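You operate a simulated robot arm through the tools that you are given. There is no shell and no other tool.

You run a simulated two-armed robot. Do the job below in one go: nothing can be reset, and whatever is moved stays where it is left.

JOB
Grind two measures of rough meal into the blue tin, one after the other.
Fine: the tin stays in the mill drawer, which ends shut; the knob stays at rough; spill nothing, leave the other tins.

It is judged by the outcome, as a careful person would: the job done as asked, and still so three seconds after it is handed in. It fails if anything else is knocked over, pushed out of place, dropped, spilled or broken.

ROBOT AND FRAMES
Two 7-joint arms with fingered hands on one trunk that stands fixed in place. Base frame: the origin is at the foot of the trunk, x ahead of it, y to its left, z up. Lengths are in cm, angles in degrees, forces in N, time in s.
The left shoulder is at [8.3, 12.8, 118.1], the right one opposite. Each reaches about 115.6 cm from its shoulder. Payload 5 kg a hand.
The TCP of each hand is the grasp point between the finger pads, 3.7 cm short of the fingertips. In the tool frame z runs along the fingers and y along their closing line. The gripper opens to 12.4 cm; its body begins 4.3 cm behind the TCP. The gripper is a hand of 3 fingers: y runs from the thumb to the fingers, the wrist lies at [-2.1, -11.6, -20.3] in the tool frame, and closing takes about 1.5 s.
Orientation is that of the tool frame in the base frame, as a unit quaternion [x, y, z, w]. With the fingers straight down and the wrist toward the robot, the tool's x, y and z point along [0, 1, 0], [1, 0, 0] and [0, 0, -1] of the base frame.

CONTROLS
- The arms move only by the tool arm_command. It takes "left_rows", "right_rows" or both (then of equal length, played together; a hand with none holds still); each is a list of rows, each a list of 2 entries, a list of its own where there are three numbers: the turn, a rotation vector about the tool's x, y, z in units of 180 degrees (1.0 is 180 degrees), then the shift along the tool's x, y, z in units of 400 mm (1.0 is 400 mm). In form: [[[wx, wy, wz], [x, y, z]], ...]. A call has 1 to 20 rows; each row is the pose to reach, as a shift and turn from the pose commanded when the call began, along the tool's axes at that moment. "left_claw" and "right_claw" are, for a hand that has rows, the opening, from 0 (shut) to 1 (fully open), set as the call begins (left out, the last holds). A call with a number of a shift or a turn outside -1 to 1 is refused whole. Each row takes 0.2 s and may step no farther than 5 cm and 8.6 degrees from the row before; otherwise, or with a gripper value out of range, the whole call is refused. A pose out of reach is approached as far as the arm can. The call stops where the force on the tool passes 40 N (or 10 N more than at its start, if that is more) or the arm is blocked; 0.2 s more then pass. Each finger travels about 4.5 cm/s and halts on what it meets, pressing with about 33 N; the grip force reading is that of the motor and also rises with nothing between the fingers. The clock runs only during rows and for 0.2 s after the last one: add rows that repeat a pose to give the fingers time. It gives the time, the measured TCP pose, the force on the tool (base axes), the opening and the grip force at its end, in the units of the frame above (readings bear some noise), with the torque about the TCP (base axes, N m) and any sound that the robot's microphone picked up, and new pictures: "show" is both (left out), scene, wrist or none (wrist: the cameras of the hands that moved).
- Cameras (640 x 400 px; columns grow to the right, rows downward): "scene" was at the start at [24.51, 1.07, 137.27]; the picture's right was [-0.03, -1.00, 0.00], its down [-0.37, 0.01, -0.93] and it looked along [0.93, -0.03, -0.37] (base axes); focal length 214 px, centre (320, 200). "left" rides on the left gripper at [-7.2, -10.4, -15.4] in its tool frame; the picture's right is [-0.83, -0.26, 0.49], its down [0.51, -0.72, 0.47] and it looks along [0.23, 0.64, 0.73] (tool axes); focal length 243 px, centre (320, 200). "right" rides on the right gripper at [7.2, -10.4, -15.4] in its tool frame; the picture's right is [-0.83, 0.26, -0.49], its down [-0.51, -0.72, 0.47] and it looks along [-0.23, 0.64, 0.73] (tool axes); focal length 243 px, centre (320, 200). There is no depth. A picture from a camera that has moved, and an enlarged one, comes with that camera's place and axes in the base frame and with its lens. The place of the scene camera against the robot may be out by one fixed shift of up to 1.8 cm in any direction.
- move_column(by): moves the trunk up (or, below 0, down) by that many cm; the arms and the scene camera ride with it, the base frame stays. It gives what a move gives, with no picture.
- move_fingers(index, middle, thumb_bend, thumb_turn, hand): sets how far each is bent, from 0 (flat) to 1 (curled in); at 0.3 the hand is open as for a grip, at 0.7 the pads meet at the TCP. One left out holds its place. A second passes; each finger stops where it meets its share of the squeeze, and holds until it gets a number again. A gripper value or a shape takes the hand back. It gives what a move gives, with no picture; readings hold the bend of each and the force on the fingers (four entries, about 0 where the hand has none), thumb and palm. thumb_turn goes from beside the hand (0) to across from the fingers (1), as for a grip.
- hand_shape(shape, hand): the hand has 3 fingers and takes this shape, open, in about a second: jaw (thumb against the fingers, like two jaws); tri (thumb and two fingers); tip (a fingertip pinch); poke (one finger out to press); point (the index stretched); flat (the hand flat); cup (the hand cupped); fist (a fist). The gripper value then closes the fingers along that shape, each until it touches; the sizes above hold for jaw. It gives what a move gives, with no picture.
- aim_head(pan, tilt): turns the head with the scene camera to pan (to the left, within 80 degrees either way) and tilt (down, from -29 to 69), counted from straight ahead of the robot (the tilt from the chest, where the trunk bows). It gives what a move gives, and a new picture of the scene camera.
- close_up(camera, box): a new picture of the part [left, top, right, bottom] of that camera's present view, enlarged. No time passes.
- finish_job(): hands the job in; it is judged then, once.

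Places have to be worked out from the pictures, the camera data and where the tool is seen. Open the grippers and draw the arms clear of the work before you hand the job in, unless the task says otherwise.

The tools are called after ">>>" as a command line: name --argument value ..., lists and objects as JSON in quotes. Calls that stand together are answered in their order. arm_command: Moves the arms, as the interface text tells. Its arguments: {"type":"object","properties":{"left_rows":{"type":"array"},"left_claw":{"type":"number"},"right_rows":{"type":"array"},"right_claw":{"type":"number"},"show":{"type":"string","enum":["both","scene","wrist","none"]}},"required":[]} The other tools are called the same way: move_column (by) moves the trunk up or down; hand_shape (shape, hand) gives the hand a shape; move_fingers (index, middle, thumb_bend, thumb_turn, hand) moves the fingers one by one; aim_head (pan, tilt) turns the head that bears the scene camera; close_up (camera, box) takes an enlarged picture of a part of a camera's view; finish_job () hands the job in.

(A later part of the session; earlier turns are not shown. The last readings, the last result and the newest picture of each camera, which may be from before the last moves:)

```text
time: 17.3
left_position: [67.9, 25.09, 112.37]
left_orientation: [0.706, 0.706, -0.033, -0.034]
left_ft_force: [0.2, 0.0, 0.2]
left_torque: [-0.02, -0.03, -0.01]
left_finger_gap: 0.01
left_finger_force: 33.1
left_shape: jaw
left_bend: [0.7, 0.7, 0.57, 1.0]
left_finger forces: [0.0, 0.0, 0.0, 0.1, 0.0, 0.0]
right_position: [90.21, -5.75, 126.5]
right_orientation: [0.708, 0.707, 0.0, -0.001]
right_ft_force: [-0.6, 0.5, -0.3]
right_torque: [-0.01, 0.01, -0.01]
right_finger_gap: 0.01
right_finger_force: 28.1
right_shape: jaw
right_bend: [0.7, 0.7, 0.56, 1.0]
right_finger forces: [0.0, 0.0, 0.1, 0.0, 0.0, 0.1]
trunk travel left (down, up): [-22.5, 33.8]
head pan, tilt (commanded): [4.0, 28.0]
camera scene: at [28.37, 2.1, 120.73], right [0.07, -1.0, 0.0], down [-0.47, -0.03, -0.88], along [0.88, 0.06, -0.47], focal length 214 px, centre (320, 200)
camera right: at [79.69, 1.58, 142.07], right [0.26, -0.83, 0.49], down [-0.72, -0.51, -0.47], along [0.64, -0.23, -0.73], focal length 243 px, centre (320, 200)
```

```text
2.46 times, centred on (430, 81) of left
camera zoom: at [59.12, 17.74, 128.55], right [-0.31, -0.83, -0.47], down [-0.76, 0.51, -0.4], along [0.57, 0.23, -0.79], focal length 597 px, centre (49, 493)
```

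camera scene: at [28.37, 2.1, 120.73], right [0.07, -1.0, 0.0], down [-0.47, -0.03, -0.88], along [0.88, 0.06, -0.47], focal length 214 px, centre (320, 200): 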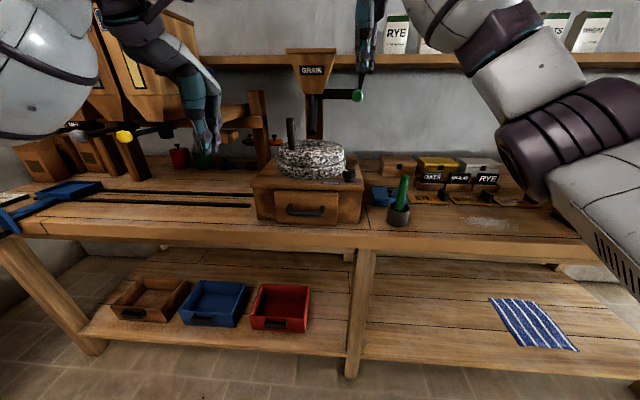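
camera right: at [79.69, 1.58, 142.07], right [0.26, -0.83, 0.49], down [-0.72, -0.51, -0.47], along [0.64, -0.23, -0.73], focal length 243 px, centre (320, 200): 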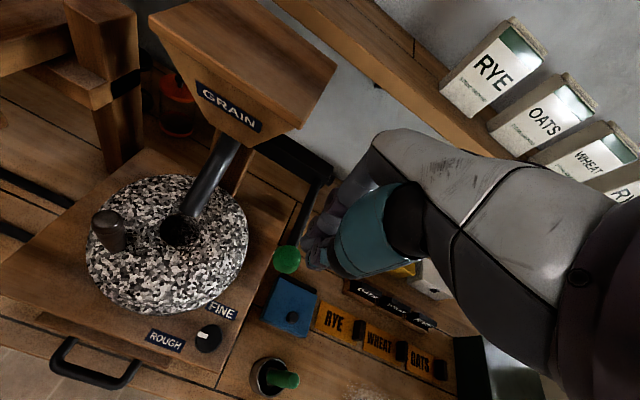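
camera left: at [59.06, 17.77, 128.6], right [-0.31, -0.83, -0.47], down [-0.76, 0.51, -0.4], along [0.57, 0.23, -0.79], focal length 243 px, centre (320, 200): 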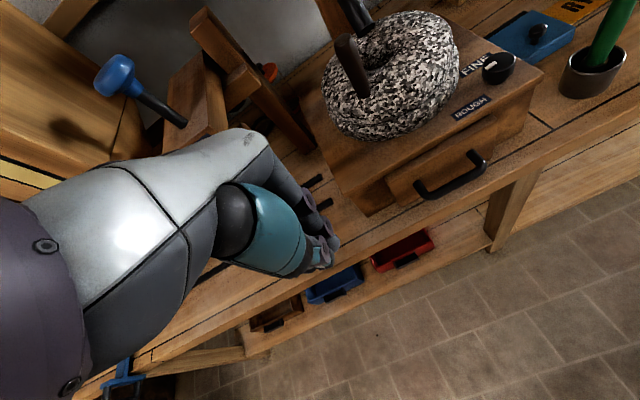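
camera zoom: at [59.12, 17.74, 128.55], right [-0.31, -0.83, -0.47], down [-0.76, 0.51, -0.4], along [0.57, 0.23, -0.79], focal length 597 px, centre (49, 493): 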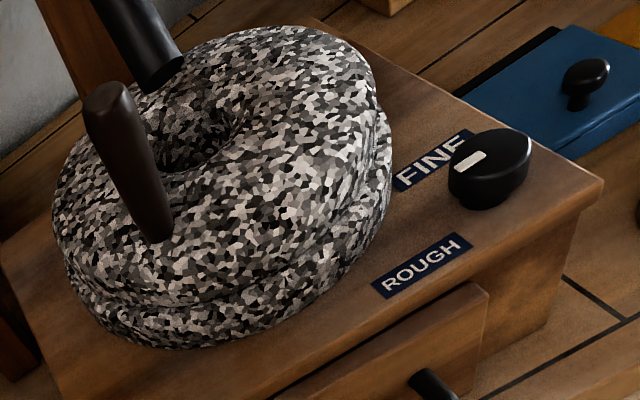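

The fingertips are about 2.5 cm above the ball and about 1.3 cm too far right. I'll shift left a little and press the ball down slowly along its expected arc, watching force and sound.

>>> arm_command --right_rows '[[[0, 0, 0], [0.0325, 0, 0]], [[0, 0, 0], [0.0325, 0, 0.0375]], [[0, 0, 0], [0.0325, 0, 0.0625]], [[0, 0, 0], [0.0325, 0, 0.0875]], [[0, 0, 0], [0.0325, 0, 0.1125]], [[0, 0, 0], [0.0325, 0.009, 0.1375]], [[0, 0, 0], [0.0325, 0.015, 0.1625]], [[0, 0, 0], [0.0325, 0.025, 0.1875]], [[0, 0, 0], [0.0325, 0.0375, 0.2125]]]' --right_claw 0 --show "both"

>>> close_up --camera "scene" --box '[260, 20, 460, 145]'

```text
time: 19.3
left_position: [67.78, 24.92, 112.49]
left_orientation: [0.706, 0.706, -0.034, -0.035]
left_ft_force: [-0.6, -0.2, 0.2]
left_torque: [-0.03, 0.0, 0.01]
left_finger_gap: 0.01
left_finger_force: 32.8
left_shape: jaw
left_bend: [0.7, 0.7, 0.57, 1.0]
left_finger forces: [0.1, 0.0, 0.0, 0.0, 0.0, 0.0]
right_position: [91.64, -4.5, 118.35]
right_orientation: [0.707, 0.707, 0.0, 0.0]
right_ft_force: [-2.7, 0.3, 3.3]
right_torque: [0.01, 0.12, -0.02]
right_finger_gap: 0.0
right_finger_force: 32.7
right_shape: jaw
right_bend: [0.7, 0.7, 0.56, 1.0]
right_finger forces: [0.0, 0.0, 0.0, 0.0, 0.0, 0.1]
trunk travel left (down, up): [-22.5, 33.8]
head pan, tilt (commanded): [4.0, 28.0]
camera scene: at [28.29, 2.01, 120.76], right [0.07, -1.0, 0.0], down [-0.47, -0.03, -0.88], along [0.88, 0.06, -0.47], focal length 214 px, centre (320, 200)
camera right: at [81.19, 2.75, 133.7], right [0.26, -0.83, 0.49], down [-0.72, -0.51, -0.47], along [0.64, -0.23, -0.73], focal length 243 px, centre (320, 200)
```

scene: 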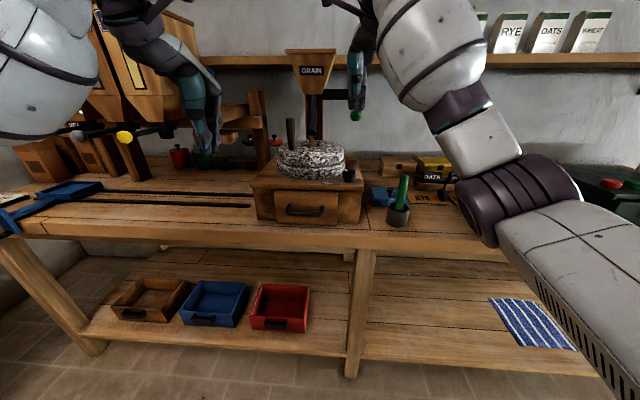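
right: 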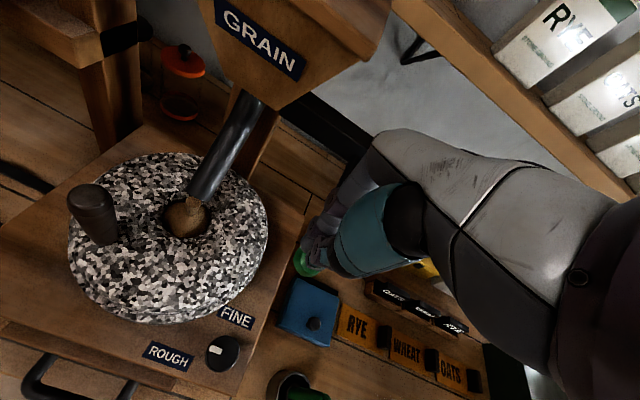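

```text
3.20 times, centred on (360, 82) of scene
camera zoom: at [28.29, 2.01, 120.76], right [0.07, -1.0, 0.0], down [-0.47, -0.03, -0.88], along [0.88, 0.06, -0.47], focal length 686 px, centre (192, 576)
```

zoom: 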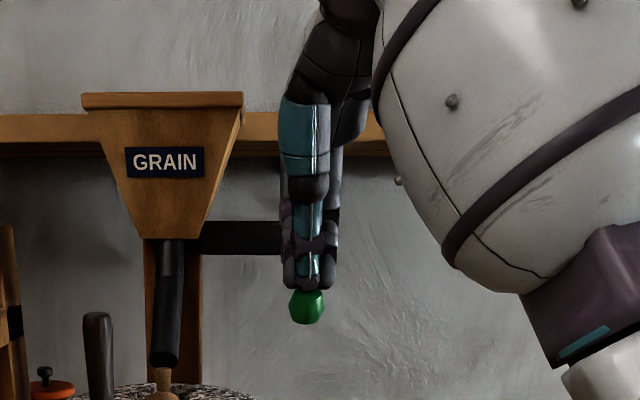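

Grain has started to run from the spout into the eye of the stone. Let me look closely before deciding (no time passes).

>>> close_up --camera "right" --box '[120, 90, 280, 260]'

>>> close_up --camera "scene" --box '[270, 100, 380, 190]'

```text
2.35 times, centred on (200, 175) of right
camera zoom: at [81.19, 2.75, 133.7], right [0.26, -0.83, 0.49], down [-0.72, -0.51, -0.47], along [0.64, -0.23, -0.73], focal length 571 px, centre (602, 259)
```

zoom: 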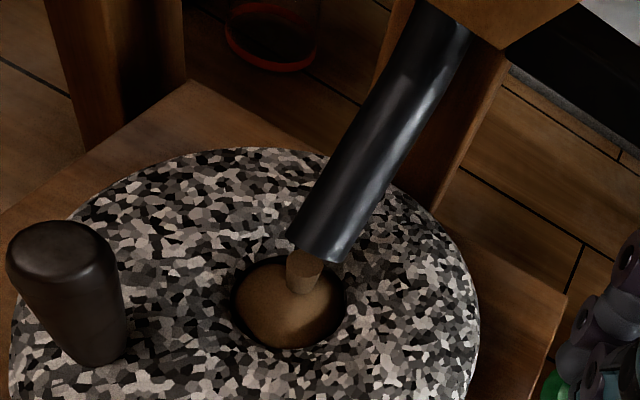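

```text
4.44 times, centred on (325, 145) of scene
camera zoom: at [28.29, 2.01, 120.76], right [0.07, -1.0, 0.0], down [-0.47, -0.03, -0.88], along [0.88, 0.06, -0.47], focal length 953 px, centre (298, 444)
```

zoom: 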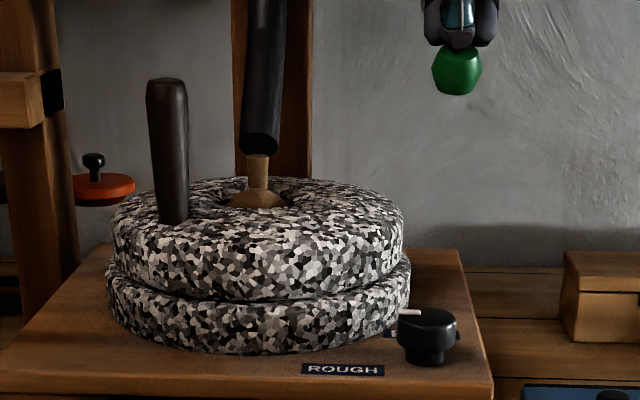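

The eye already holds a heap of grain, so I'll release the lever now by raising the hand straight back up, and then look.

>>> arm_command --right_rows '[[[0, 0, 0], [0, -0.03, -0.11]], [[0, 0, 0], [0, -0.0375, -0.22]]]' --right_claw 0 --show "both"

>>> close_up --camera "right" --box '[70, 100, 310, 300]'

>>> close_up --camera "scene" --box '[270, 60, 400, 190]'

```text
time: 19.9
left_position: [67.67, 24.91, 112.47]
left_orientation: [0.706, 0.706, -0.033, -0.034]
left_ft_force: [-0.7, 0.5, 0.8]
left_torque: [0.02, -0.02, 0.01]
left_finger_gap: 0.03
left_finger_force: 32.8
left_shape: jaw
left_bend: [0.7, 0.7, 0.57, 1.0]
left_finger forces: [0.0, 0.0, 0.0, 0.1, 0.1, 0.0]
right_position: [89.98, -4.25, 127.59]
right_orientation: [0.707, 0.707, 0.0, 0.0]
right_ft_force: [0.1, 0.5, -0.1]
right_torque: [-0.04, -0.01, 0.05]
right_finger_gap: 0.0
right_finger_force: 33.1
right_shape: jaw
right_bend: [0.7, 0.7, 0.57, 1.0]
right_finger forces: [0.0, 0.1, 0.0, 0.0, 0.0, 0.0]
trunk travel left (down, up): [-22.5, 33.8]
head pan, tilt (commanded): [4.0, 28.0]
camera scene: at [28.14, 2.05, 120.8], right [0.07, -1.0, 0.0], down [-0.47, -0.03, -0.88], along [0.88, 0.06, -0.47], focal length 214 px, centre (320, 200)
camera right: at [79.7, 3.05, 142.93], right [0.26, -0.83, 0.49], down [-0.72, -0.51, -0.47], along [0.64, -0.23, -0.73], focal length 243 px, centre (320, 200)
```

scene: 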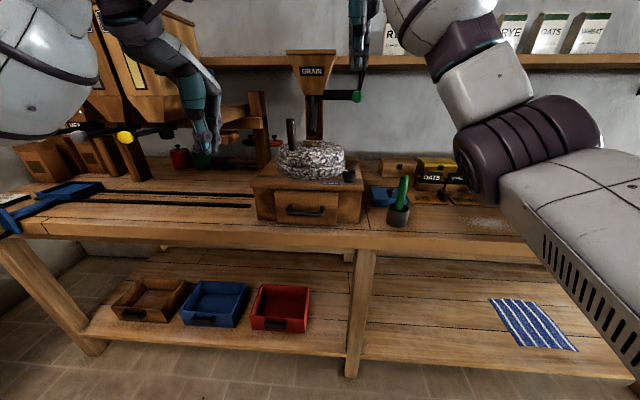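
right: 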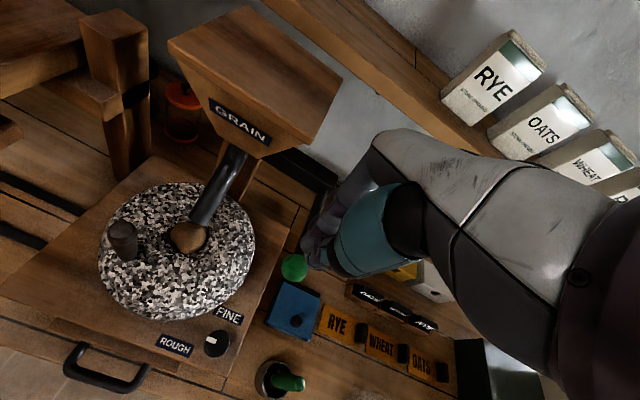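

```text
2.00 times, centred on (190, 200) of right
camera zoom: at [79.7, 3.05, 142.93], right [0.26, -0.83, 0.49], down [-0.72, -0.51, -0.47], along [0.64, -0.23, -0.73], focal length 485 px, centre (580, 200)
```

zoom: 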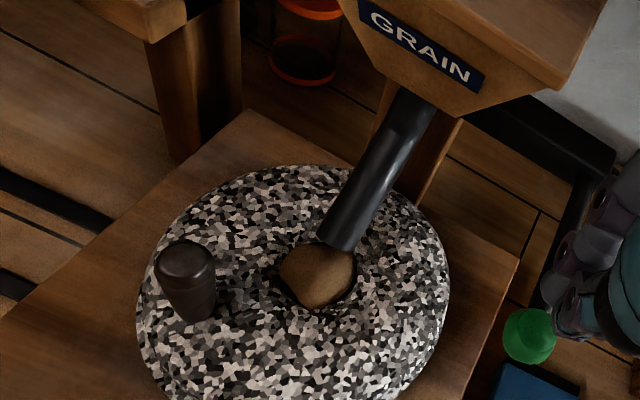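

```text
3.08 times, centred on (335, 125) of scene
camera zoom: at [28.14, 2.05, 120.8], right [0.07, -1.0, 0.0], down [-0.47, -0.03, -0.88], along [0.88, 0.06, -0.47], focal length 660 px, centre (274, 431)
```

zoom: 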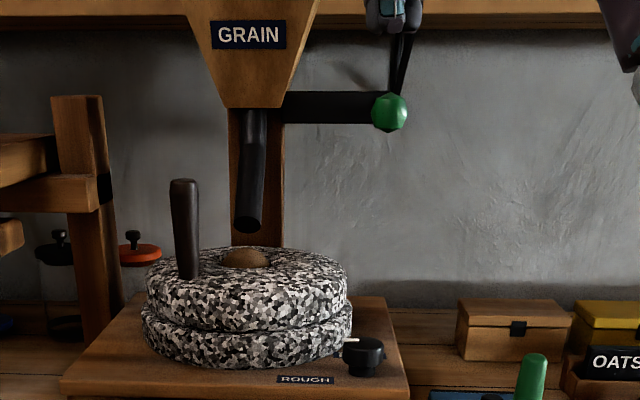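

The lever sprang back, the flow stopped, and one heap of grain sits in the eye with nothing spilled. I'll withdraw the right hand and bring the left hand, half open, above the stone's peg.

>>> arm_command --right_rows '[[[0, 0, 0], [-0.07, -0.0875, 0]], [[0, 0, 0], [-0.14, -0.175, 0]], [[0, 0, 0], [-0.21, -0.2625, 0]], [[0, 0, 0], [-0.28, -0.35, 0]], [[0, 0, 0], [-0.35, -0.4375, 0]], [[0, 0, 0], [-0.35, -0.4375, 0]], [[0, 0, 0], [-0.35, -0.4375, 0]], [[0, 0, 0], [-0.35, -0.4375, 0]], [[0, 0, 0], [-0.35, -0.4375, 0]]]' --left_rows '[[[-0.0098, 0, 0], [0, -0.0077, -0.083]], [[-0.0196, 0, 0], [0, -0.0153, -0.166]], [[-0.0294, 0, 0], [0, -0.023, -0.249]], [[-0.0294, 0, 0], [-0.051, 0.0625, -0.257]], [[-0.0294, 0, 0], [-0.102, 0.148, -0.265]], [[-0.0294, 0, 0], [-0.1525, 0.2335, -0.273]], [[-0.0294, 0, 0], [-0.203, 0.319, -0.281]], [[-0.0294, 0, 0], [-0.254, 0.4045, -0.289]], [[-0.0294, 0, 0], [-0.305, 0.49, -0.2965]]]' --left_claw 0.5 --show "both"

>>> close_up --camera "scene" --box '[220, 30, 400, 190]'

```text
time: 21.9
left_position: [88.9, 12.8, 121.76]
left_orientation: [0.707, 0.707, 0.0, -0.003]
left_ft_force: [0.2, -0.1, 0.3]
left_torque: [0.05, 0.04, -0.03]
left_finger_gap: 6.18
left_finger_force: 0.0
left_shape: jaw
left_bend: [0.74, 0.45, 0.69, 1.0]
left_finger forces: [0.1, 0.0, 0.0, 0.0, 0.0, 0.1]
right_position: [72.39, -18.73, 126.84]
right_orientation: [0.708, 0.706, 0.0, -0.002]
right_ft_force: [1.2, -0.6, -0.1]
right_torque: [0.05, 0.01, 0.02]
right_finger_gap: 0.01
right_finger_force: 32.9
right_shape: jaw
right_bend: [0.7, 0.7, 0.57, 1.0]
right_finger forces: [0.0, 0.1, 0.0, 0.0, 0.0, 0.0]
trunk travel left (down, up): [-22.5, 33.8]
head pan, tilt (commanded): [4.0, 28.0]
camera scene: at [28.5, 1.9, 120.7], right [0.07, -1.0, 0.0], down [-0.47, -0.03, -0.88], along [0.88, 0.06, -0.47], focal length 214 px, centre (320, 200)
camera right: at [62.01, -11.45, 142.26], right [0.26, -0.83, 0.49], down [-0.72, -0.51, -0.47], along [0.64, -0.23, -0.73], focal length 243 px, centre (320, 200)
camera left: at [78.68, 5.5, 137.16], right [-0.26, -0.83, -0.49], down [-0.72, 0.51, -0.47], along [0.64, 0.23, -0.73], focal length 243 px, centre (320, 200)
```

scene: 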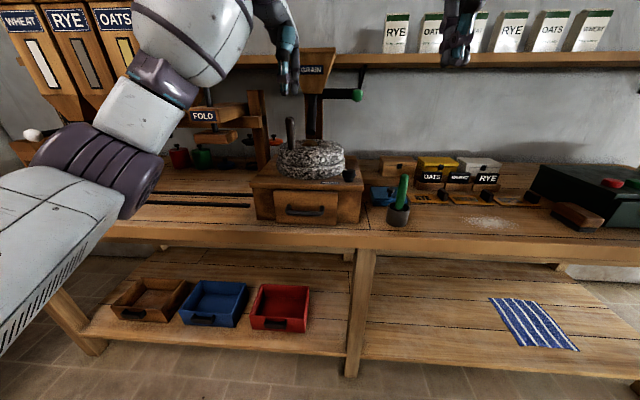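
right: 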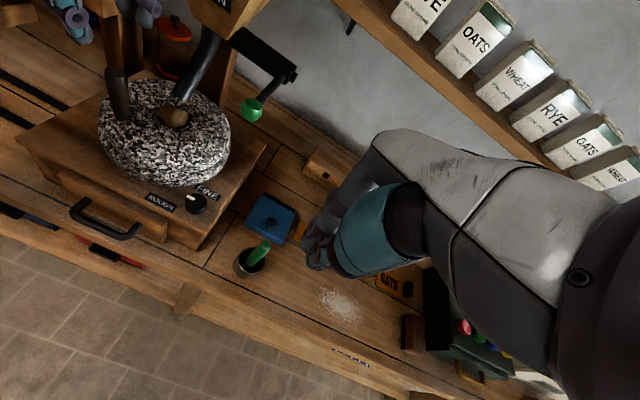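
left: 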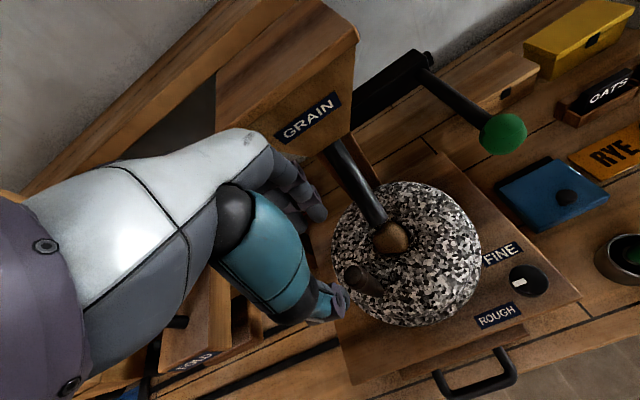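

```text
2.50 times, centred on (310, 110) of scene
camera zoom: at [28.5, 1.9, 120.7], right [0.07, -1.0, 0.0], down [-0.47, -0.03, -0.88], along [0.88, 0.06, -0.47], focal length 536 px, centre (345, 425)
```

zoom: 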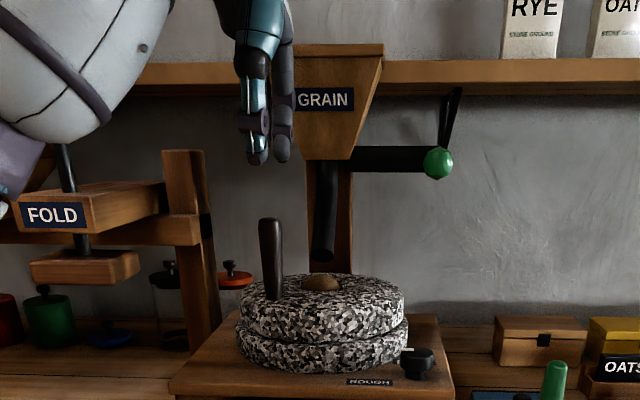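

The left hand is above the peg. I'll zoom in on the wrist view to centre it exactly before descending.

>>> close_up --camera "left" --box '[280, 160, 520, 340]'

>>> close_up --camera "right" --box '[30, 0, 310, 220]'

```text
2.22 times, centred on (400, 250) of left
camera zoom: at [78.68, 5.5, 137.16], right [-0.26, -0.83, -0.49], down [-0.72, 0.51, -0.47], along [0.64, 0.23, -0.73], focal length 539 px, centre (142, 89)
```

zoom: 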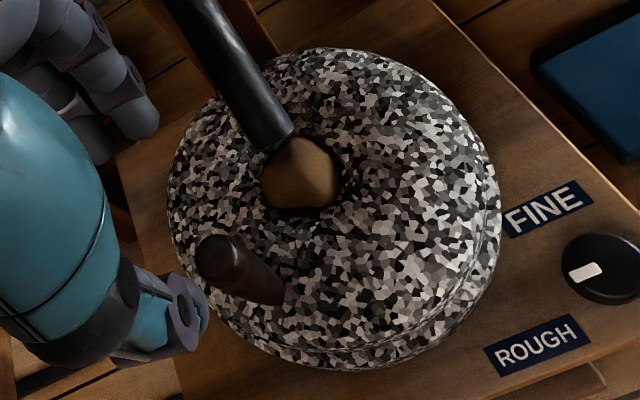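

```text
1.82 times, centred on (170, 110) of right
camera zoom: at [62.01, -11.45, 142.26], right [0.26, -0.83, 0.49], down [-0.72, -0.51, -0.47], along [0.64, -0.23, -0.73], focal length 441 px, centre (593, 364)
```

zoom: 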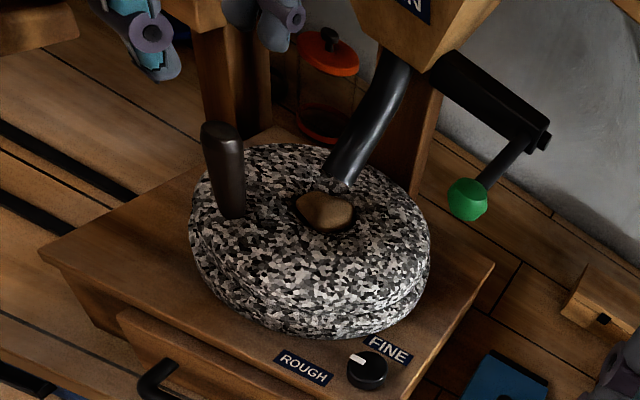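

The peg's axis is at about [88.4, 12.6], so I'll correct by half a centimetre and lower the open hand around it.

>>> arm_command --left_rows '[[[0, 0, 0], [-0.005, -0.0125, 0.04]], [[0, 0, 0], [-0.005, -0.0125, 0.085]], [[0, 0, 0], [-0.005, -0.0125, 0.13]], [[0, 0, 0], [-0.005, -0.0125, 0.175]], [[0, 0, 0], [-0.005, -0.0125, 0.22]], [[0, 0, 0], [-0.005, -0.0125, 0.265]]]' --left_claw 0.5 --show "both"

>>> close_up --camera "scene" --box '[220, 60, 400, 190]'

>>> close_up --camera "right" --box '[30, 0, 310, 220]'

>>> close_up --camera "left" --box '[240, 120, 520, 340]'

```text
time: 23.3
left_position: [88.01, 12.74, 111.39]
left_orientation: [0.707, 0.707, -0.001, -0.001]
left_ft_force: [1.1, -0.1, 0.7]
left_torque: [-0.01, -0.01, 0.0]
left_finger_gap: 6.17
left_finger_force: 0.1
left_shape: jaw
left_bend: [0.74, 0.45, 0.69, 1.0]
left_finger forces: [0.0, 0.1, 0.0, 0.0, 0.1, 0.0]
right_position: [72.35, -18.54, 126.88]
right_orientation: [0.707, 0.707, -0.001, -0.001]
right_ft_force: [0.1, -0.5, 0.0]
right_torque: [0.0, 0.0, -0.02]
right_finger_gap: 0.01
right_finger_force: 33.3
right_shape: jaw
right_bend: [0.7, 0.7, 0.57, 1.0]
right_finger forces: [0.1, 0.1, 0.1, 0.1, 0.0, 0.1]
trunk travel left (down, up): [-22.5, 33.8]
head pan, tilt (commanded): [4.0, 28.0]
camera scene: at [28.39, 2.05, 120.73], right [0.07, -1.0, 0.0], down [-0.47, -0.03, -0.88], along [0.88, 0.06, -0.47], focal length 214 px, centre (320, 200)
camera left: at [77.84, 5.45, 126.7], right [-0.26, -0.83, -0.49], down [-0.72, 0.51, -0.47], along [0.64, 0.23, -0.73], focal length 243 px, centre (320, 200)
```

scene: 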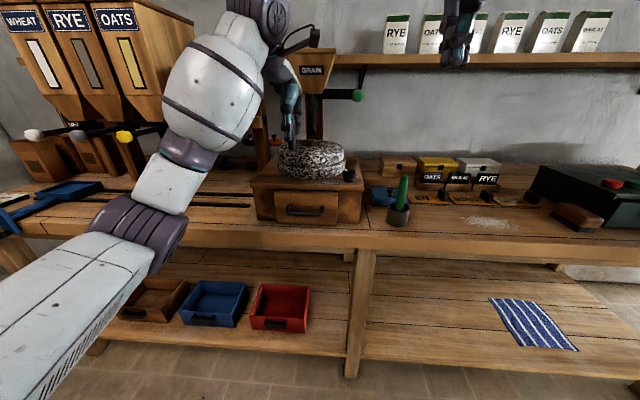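
left: 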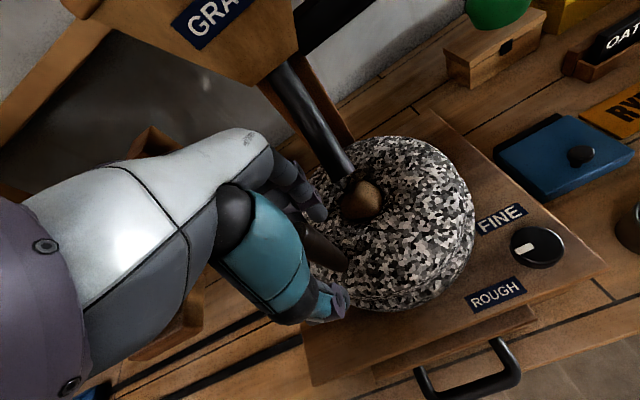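

```text
3.08 times, centred on (310, 125) of scene
camera zoom: at [28.39, 2.05, 120.73], right [0.07, -1.0, 0.0], down [-0.47, -0.03, -0.88], along [0.88, 0.06, -0.47], focal length 660 px, centre (351, 431)
```

zoom: 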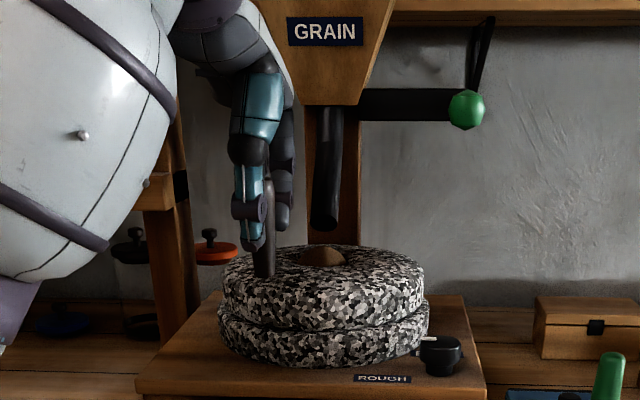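

```text
1.82 times, centred on (170, 110) of right
camera zoom: at [61.85, -11.26, 142.36], right [0.26, -0.83, 0.49], down [-0.72, -0.51, -0.47], along [0.64, -0.23, -0.73], focal length 441 px, centre (593, 364)
```

zoom: 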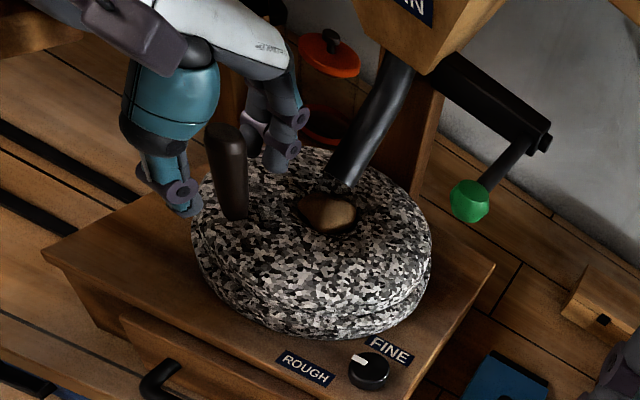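

```text
1.82 times, centred on (380, 230) of left
camera zoom: at [77.84, 5.45, 126.7], right [-0.26, -0.83, -0.49], down [-0.72, 0.51, -0.47], along [0.64, 0.23, -0.73], focal length 441 px, centre (211, 146)
```

zoom: 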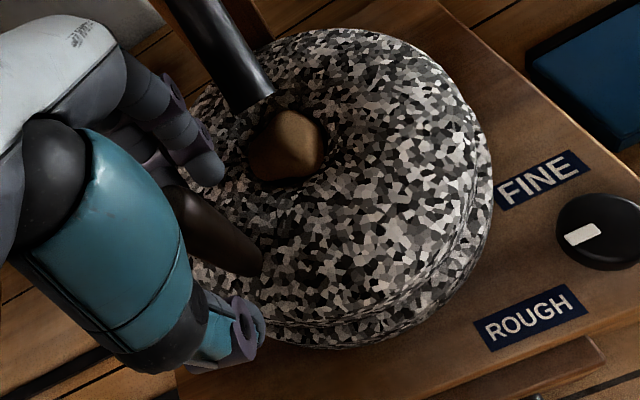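

The peg sits centred between thumb and fingers. I'll lower slightly and close the hand on it.

>>> arm_command --left_rows '[[[0, 0, 0], [0, 0, 0.02]], [[0, 0, 0], [0, 0, 0.02]], [[0, 0, 0], [0, 0, 0.02]], [[0, 0, 0], [0, 0, 0.02]], [[0, 0, 0], [0, 0, 0.02]], [[0, 0, 0], [0, 0, 0.02]]]' --left_claw 0.1 --show "both"

>>> close_up --camera "right" --box '[30, 0, 310, 220]'

```text
time: 24.7
left_position: [88.07, 12.62, 110.74]
left_orientation: [0.707, 0.707, 0.0, -0.003]
left_ft_force: [2.3, -1.2, 1.1]
left_torque: [-0.01, -0.06, 0.01]
left_finger_gap: 1.31
left_finger_force: 0.0
left_shape: jaw
left_bend: [0.72, 0.64, 0.73, 1.0]
left_finger forces: [2.0, 0.6, 0.0, 0.1, 0.9, 0.0]
right_position: [72.3, -18.54, 126.98]
right_orientation: [0.707, 0.707, 0.0, 0.0]
right_ft_force: [0.5, 0.6, 0.4]
right_torque: [0.03, -0.02, -0.02]
right_finger_gap: 0.0
right_finger_force: 32.5
right_shape: jaw
right_bend: [0.7, 0.7, 0.57, 1.0]
right_finger forces: [0.0, 0.0, 0.0, 0.0, 0.0, 0.1]
trunk travel left (down, up): [-22.5, 33.8]
head pan, tilt (commanded): [4.0, 28.0]
camera scene: at [28.34, 2.02, 120.74], right [0.07, -1.0, 0.0], down [-0.47, -0.03, -0.88], along [0.88, 0.06, -0.47], focal length 214 px, centre (320, 200)
camera left: at [77.82, 5.3, 126.0], right [-0.26, -0.83, -0.49], down [-0.72, 0.51, -0.47], along [0.64, 0.23, -0.73], focal length 243 px, centre (320, 200)
```

scene: 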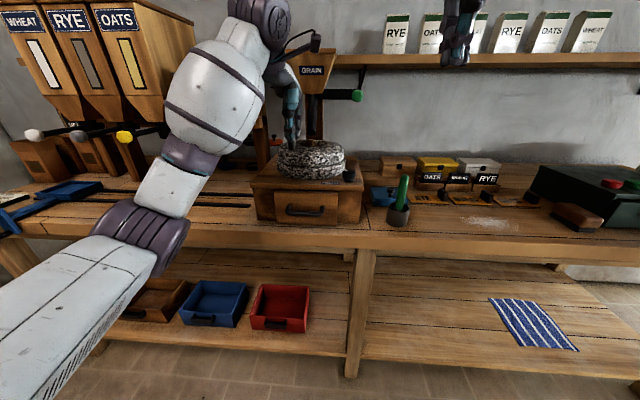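
left: 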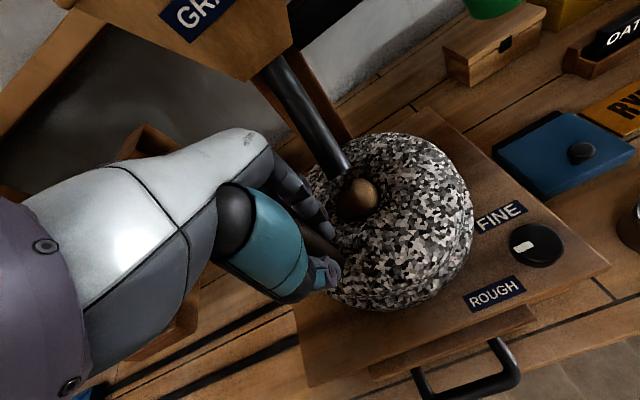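

```text
1.82 times, centred on (170, 110) of right
camera zoom: at [61.8, -11.3, 142.39], right [0.26, -0.83, 0.49], down [-0.72, -0.51, -0.47], along [0.64, -0.23, -0.73], focal length 441 px, centre (593, 364)
```

zoom: 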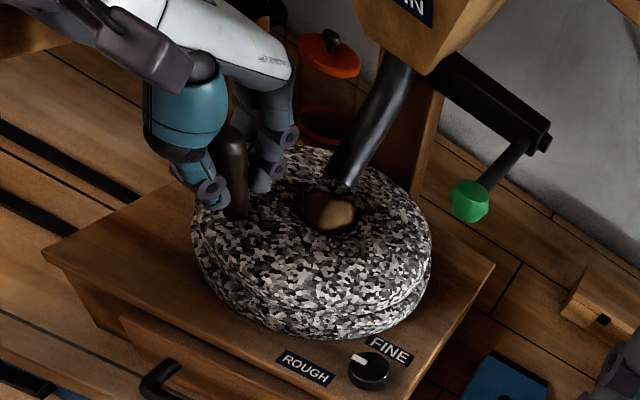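

The fingers lightly cage the peg. I'll turn the stone a test arc, following the circle about [92.8, 7.6] toward the front, and watch force, sound and the heap.

>>> arm_command --left_rows '[[[0, 0, 0], [-0.0218, -0.0195, 0]], [[0, 0, 0], [-0.0473, -0.0355, 0]], [[0, 0, 0], [-0.075, -0.0468, 0]], [[0, 0, 0], [-0.1045, -0.053, 0]], [[0, 0, 0], [-0.1345, -0.054, 0]], [[0, 0, 0], [-0.1643, -0.0498, 0]]]' --show "both"

>>> close_up --camera "right" --box '[30, 0, 310, 220]'

>>> close_up --camera "scene" --box '[220, 60, 400, 190]'

```text
time: 26.1
left_position: [86.24, 5.96, 110.44]
left_orientation: [0.707, 0.708, -0.001, -0.001]
left_ft_force: [4.8, 3.0, 1.5]
left_torque: [0.05, -0.15, 0.08]
left_finger_gap: 1.26
left_finger_force: 0.1
left_shape: jaw
left_bend: [0.71, 0.64, 0.73, 1.0]
left_finger forces: [4.7, 1.6, 0.0, 0.0, 0.0, 0.0]
right_position: [72.39, -18.57, 126.97]
right_orientation: [0.707, 0.707, 0.0, -0.001]
right_ft_force: [0.7, 0.0, 0.5]
right_torque: [0.06, 0.01, 0.01]
right_finger_gap: 0.01
right_finger_force: 33.6
right_shape: jaw
right_bend: [0.7, 0.7, 0.57, 1.0]
right_finger forces: [0.0, 0.1, 0.1, 0.0, 0.1, 0.0]
trunk travel left (down, up): [-22.5, 33.8]
head pan, tilt (commanded): [4.0, 28.0]
camera scene: at [28.41, 2.0, 120.72], right [0.07, -1.0, 0.0], down [-0.47, -0.03, -0.88], along [0.88, 0.06, -0.47], focal length 214 px, centre (320, 200)
camera left: at [76.03, -1.31, 125.7], right [-0.26, -0.83, -0.49], down [-0.72, 0.51, -0.47], along [0.64, 0.23, -0.73], focal length 243 px, centre (320, 200)
```

scene: 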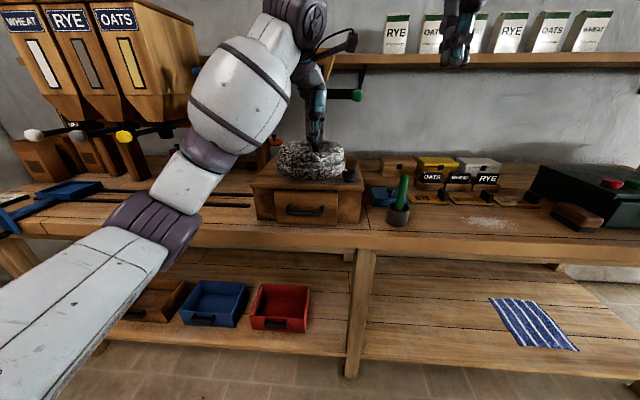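
left: 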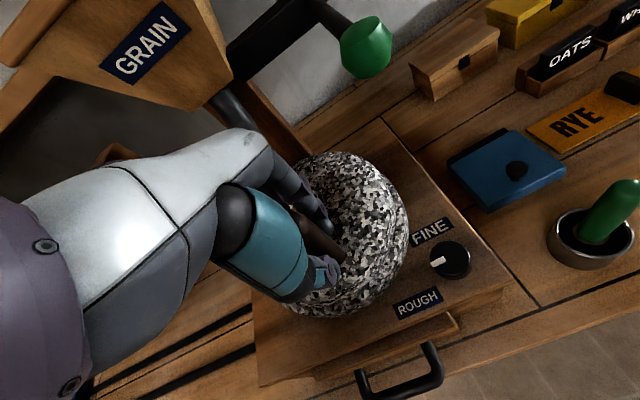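

```text
1.82 times, centred on (170, 110) of right
camera zoom: at [61.89, -11.32, 142.34], right [0.26, -0.83, 0.49], down [-0.72, -0.51, -0.47], along [0.64, -0.23, -0.73], focal length 441 px, centre (593, 364)
```

zoom: 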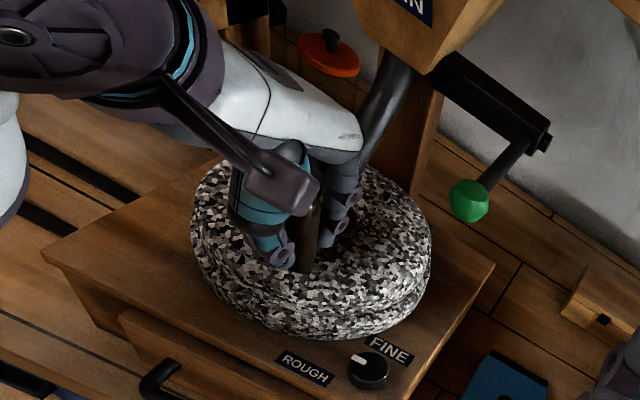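

```text
3.08 times, centred on (310, 125) of scene
camera zoom: at [28.41, 2.0, 120.72], right [0.07, -1.0, 0.0], down [-0.47, -0.03, -0.88], along [0.88, 0.06, -0.47], focal length 660 px, centre (351, 431)
```

zoom: 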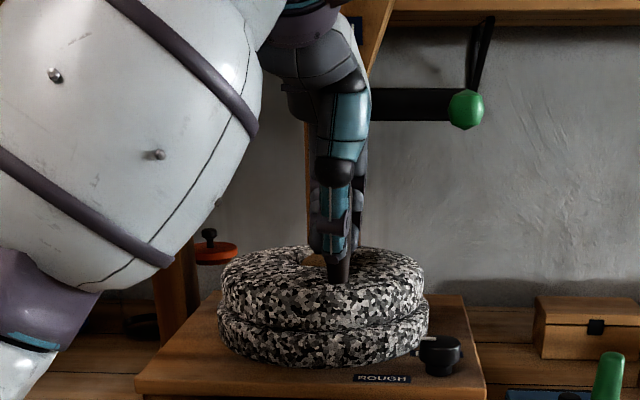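

The stone follows smoothly with only a few newtons. I'll carry it on to the right-front and back again to check whether the heap in the eye sinks with the motion.

>>> arm_command --left_rows '[[[0, 0, 0], [-0.0288, 0.0093, 0]], [[0, 0, 0], [-0.0553, 0.0233, 0]], [[0, 0, 0], [-0.079, 0.0418, 0]], [[0, 0, 0], [-0.099, 0.0643, 0]], [[0, 0, 0], [-0.079, 0.0418, 0]], [[0, 0, 0], [-0.0553, 0.0233, 0]], [[0, 0, 0], [-0.0288, 0.0093, 0]], [[0, 0, 0], [0, 0, 0]], [[0, 0, 0], [0.0298, -0.0043, 0]], [[0, 0, 0], [0.0598, -0.0033, 0]], [[0, 0, 0], [0.0893, 0.003, 0]], [[0, 0, 0], [0.117, 0.0143, 0]], [[0, 0, 0], [0.1425, 0.0303, 0]], [[0, 0, 0], [0.1643, 0.0498, 0]]]' --show "both"

>>> close_up --camera "right" --box '[30, 0, 310, 220]'

>>> close_up --camera "scene" --box '[260, 120, 360, 190]'

```text
time: 29.1
left_position: [88.09, 12.56, 110.52]
left_orientation: [0.707, 0.707, 0.0, -0.004]
left_ft_force: [1.5, -7.3, -2.4]
left_torque: [-0.15, 0.0, -0.04]
left_finger_gap: 1.28
left_finger_force: 0.1
left_shape: jaw
left_bend: [0.72, 0.63, 0.73, 1.0]
left_finger forces: [5.0, 1.0, 0.1, 0.1, 0.3, 0.0]
right_position: [72.3, -18.78, 126.96]
right_orientation: [0.708, 0.706, 0.001, 0.0]
right_ft_force: [0.5, 0.1, 0.0]
right_torque: [0.04, 0.01, 0.02]
right_finger_gap: 0.01
right_finger_force: 33.1
right_shape: jaw
right_bend: [0.7, 0.7, 0.57, 1.0]
right_finger forces: [0.0, 0.1, 0.1, 0.1, 0.1, 0.0]
trunk travel left (down, up): [-22.5, 33.8]
head pan, tilt (commanded): [4.0, 28.0]
camera scene: at [28.35, 1.83, 120.74], right [0.07, -1.0, 0.0], down [-0.47, -0.03, -0.88], along [0.88, 0.06, -0.47], focal length 214 px, centre (320, 200)
camera left: at [77.75, 5.18, 125.83], right [-0.26, -0.83, -0.49], down [-0.72, 0.51, -0.47], along [0.64, 0.24, -0.73], focal length 243 px, centre (320, 200)
```

scene: 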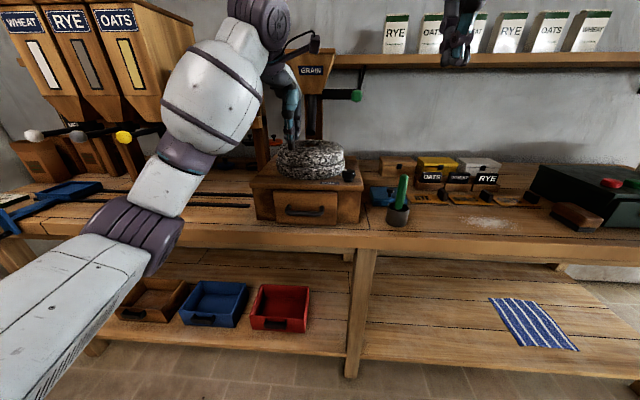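
left: 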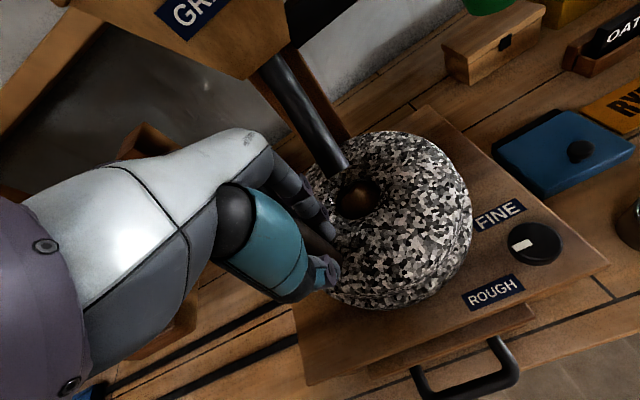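

```text
1.82 times, centred on (170, 110) of right
camera zoom: at [61.81, -11.56, 142.37], right [0.26, -0.83, 0.49], down [-0.72, -0.5, -0.47], along [0.64, -0.23, -0.73], focal length 441 px, centre (593, 364)
```

zoom: 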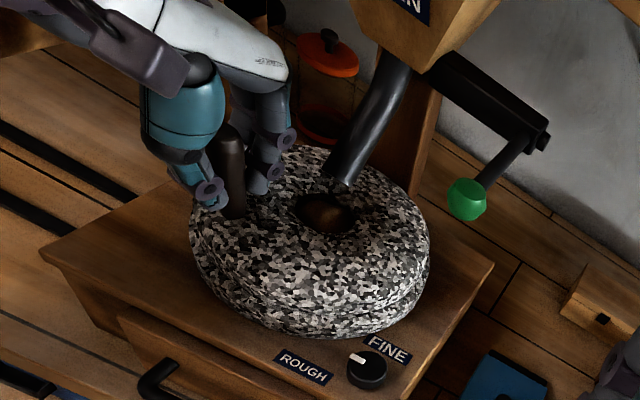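

```text
5.71 times, centred on (310, 155) of scene
camera zoom: at [28.35, 1.83, 120.74], right [0.07, -1.0, 0.0], down [-0.47, -0.03, -0.88], along [0.88, 0.06, -0.47], focal length 1226 px, centre (377, 457)
```

zoom: 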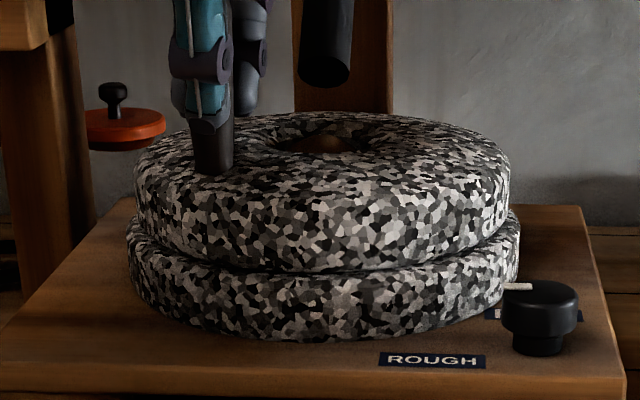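

The heap has sunk below the rim, so swinging the stone does grind. I'll keep going with a wider swing and check again.

>>> arm_command --left_rows '[[[0, 0, 0], [0.0253, 0.0345, 0]], [[0, 0, 0], [0.041, 0.0735, 0]], [[0, 0, 0], [0.0253, 0.0345, 0]], [[0, 0, 0], [0, 0, 0]], [[0, 0, 0], [-0.0315, -0.0265, 0]], [[0, 0, 0], [-0.0693, -0.0448, 0]], [[0, 0, 0], [-0.1105, -0.0535, 0]], [[0, 0, 0], [-0.1525, -0.0523, 0]], [[0, 0, 0], [-0.193, -0.0405, 0]], [[0, 0, 0], [-0.2293, -0.0195, 0]], [[0, 0, 0], [-0.2595, 0.0098, 0]], [[0, 0, 0], [-0.2818, 0.0453, 0]], [[0, 0, 0], [-0.2595, 0.0098, 0]], [[0, 0, 0], [-0.2293, -0.0195, 0]], [[0, 0, 0], [-0.193, -0.0405, 0]], [[0, 0, 0], [-0.1525, -0.0523, 0]], [[0, 0, 0], [-0.1105, -0.0535, 0]], [[0, 0, 0], [-0.0693, -0.0448, 0]], [[0, 0, 0], [-0.0315, -0.0265, 0]], [[0, 0, 0], [0, 0, 0]]]' --show "both"

>>> close_up --camera "right" --box '[120, 60, 260, 180]'

>>> close_up --camera "left" --box '[300, 110, 600, 320]'

>>> close_up --camera "scene" --box '[240, 110, 370, 230]'

```text
time: 31.3
left_position: [87.27, 4.96, 110.46]
left_orientation: [0.702, 0.712, 0.0, -0.003]
left_ft_force: [4.9, 24.1, 6.6]
left_torque: [0.67, -0.25, 0.52]
left_finger_gap: 1.32
left_finger_force: 0.1
left_shape: jaw
left_bend: [0.71, 0.64, 0.73, 1.0]
left_finger forces: [22.3, 0.0, 0.1, 0.0, 0.0, 0.0]
right_position: [72.32, -18.35, 126.99]
right_orientation: [0.707, 0.707, -0.001, -0.001]
right_ft_force: [0.2, -0.4, 0.4]
right_torque: [0.04, 0.03, 0.01]
right_finger_gap: 0.0
right_finger_force: 33.3
right_shape: jaw
right_bend: [0.7, 0.7, 0.57, 1.0]
right_finger forces: [0.0, 0.0, 0.0, 0.0, 0.0, 0.0]
trunk travel left (down, up): [-22.5, 33.8]
head pan, tilt (commanded): [4.0, 28.0]
stopped in row 10 (left hand): the force on the tool passed its limit at 44 N (the readings are from after the stop); the commanded pose is now the measured one
camera scene: at [28.38, 2.29, 120.73], right [0.07, -1.0, 0.0], down [-0.47, -0.03, -0.88], along [0.88, 0.06, -0.47], focal length 214 px, centre (320, 200)
camera left: at [77.01, -2.45, 125.86], right [-0.25, -0.83, -0.49], down [-0.73, 0.5, -0.47], along [0.63, 0.24, -0.73], focal length 243 px, centre (320, 200)
```

scene: 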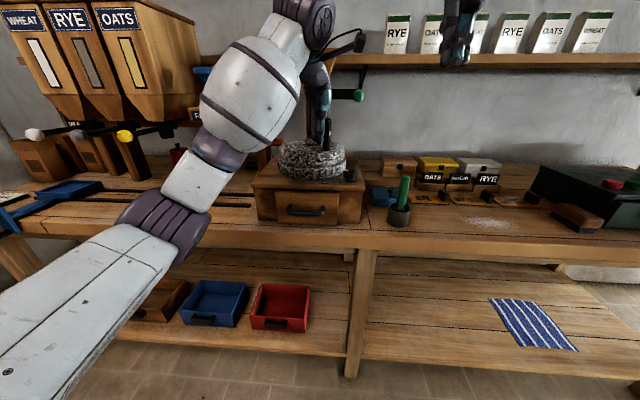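
left: 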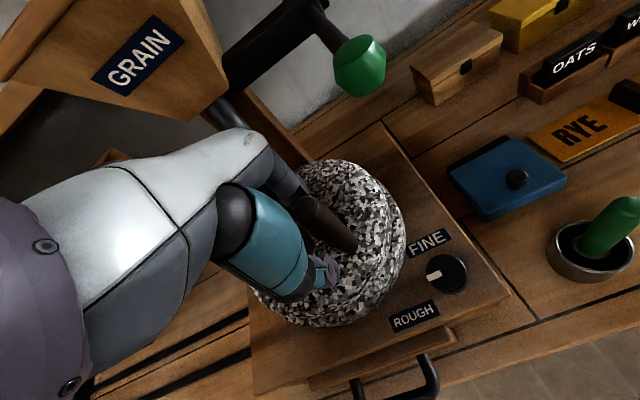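

```text
3.33 times, centred on (190, 120) of right
camera zoom: at [61.87, -10.98, 142.37], right [0.26, -0.83, 0.49], down [-0.72, -0.51, -0.47], along [0.64, -0.23, -0.73], focal length 809 px, centre (753, 467)
```

zoom: 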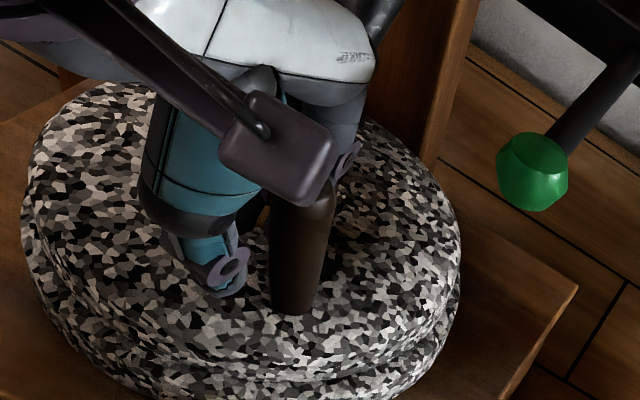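

```text
1.90 times, centred on (450, 215) of left
camera zoom: at [77.01, -2.45, 125.86], right [-0.25, -0.83, -0.49], down [-0.73, 0.5, -0.47], along [0.63, 0.24, -0.73], focal length 462 px, centre (72, 171)
```

zoom: 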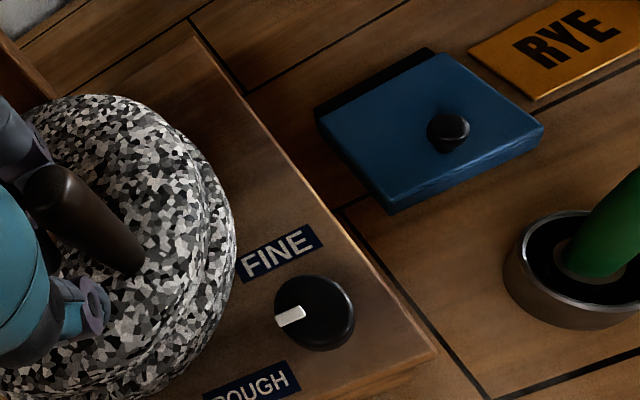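

```text
3.33 times, centred on (305, 170) of scene
camera zoom: at [28.38, 2.29, 120.73], right [0.07, -1.0, 0.0], down [-0.47, -0.03, -0.88], along [0.88, 0.06, -0.47], focal length 715 px, centre (370, 300)
```

zoom: 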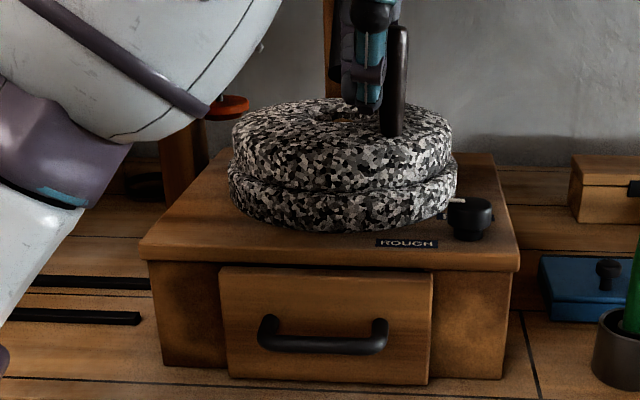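

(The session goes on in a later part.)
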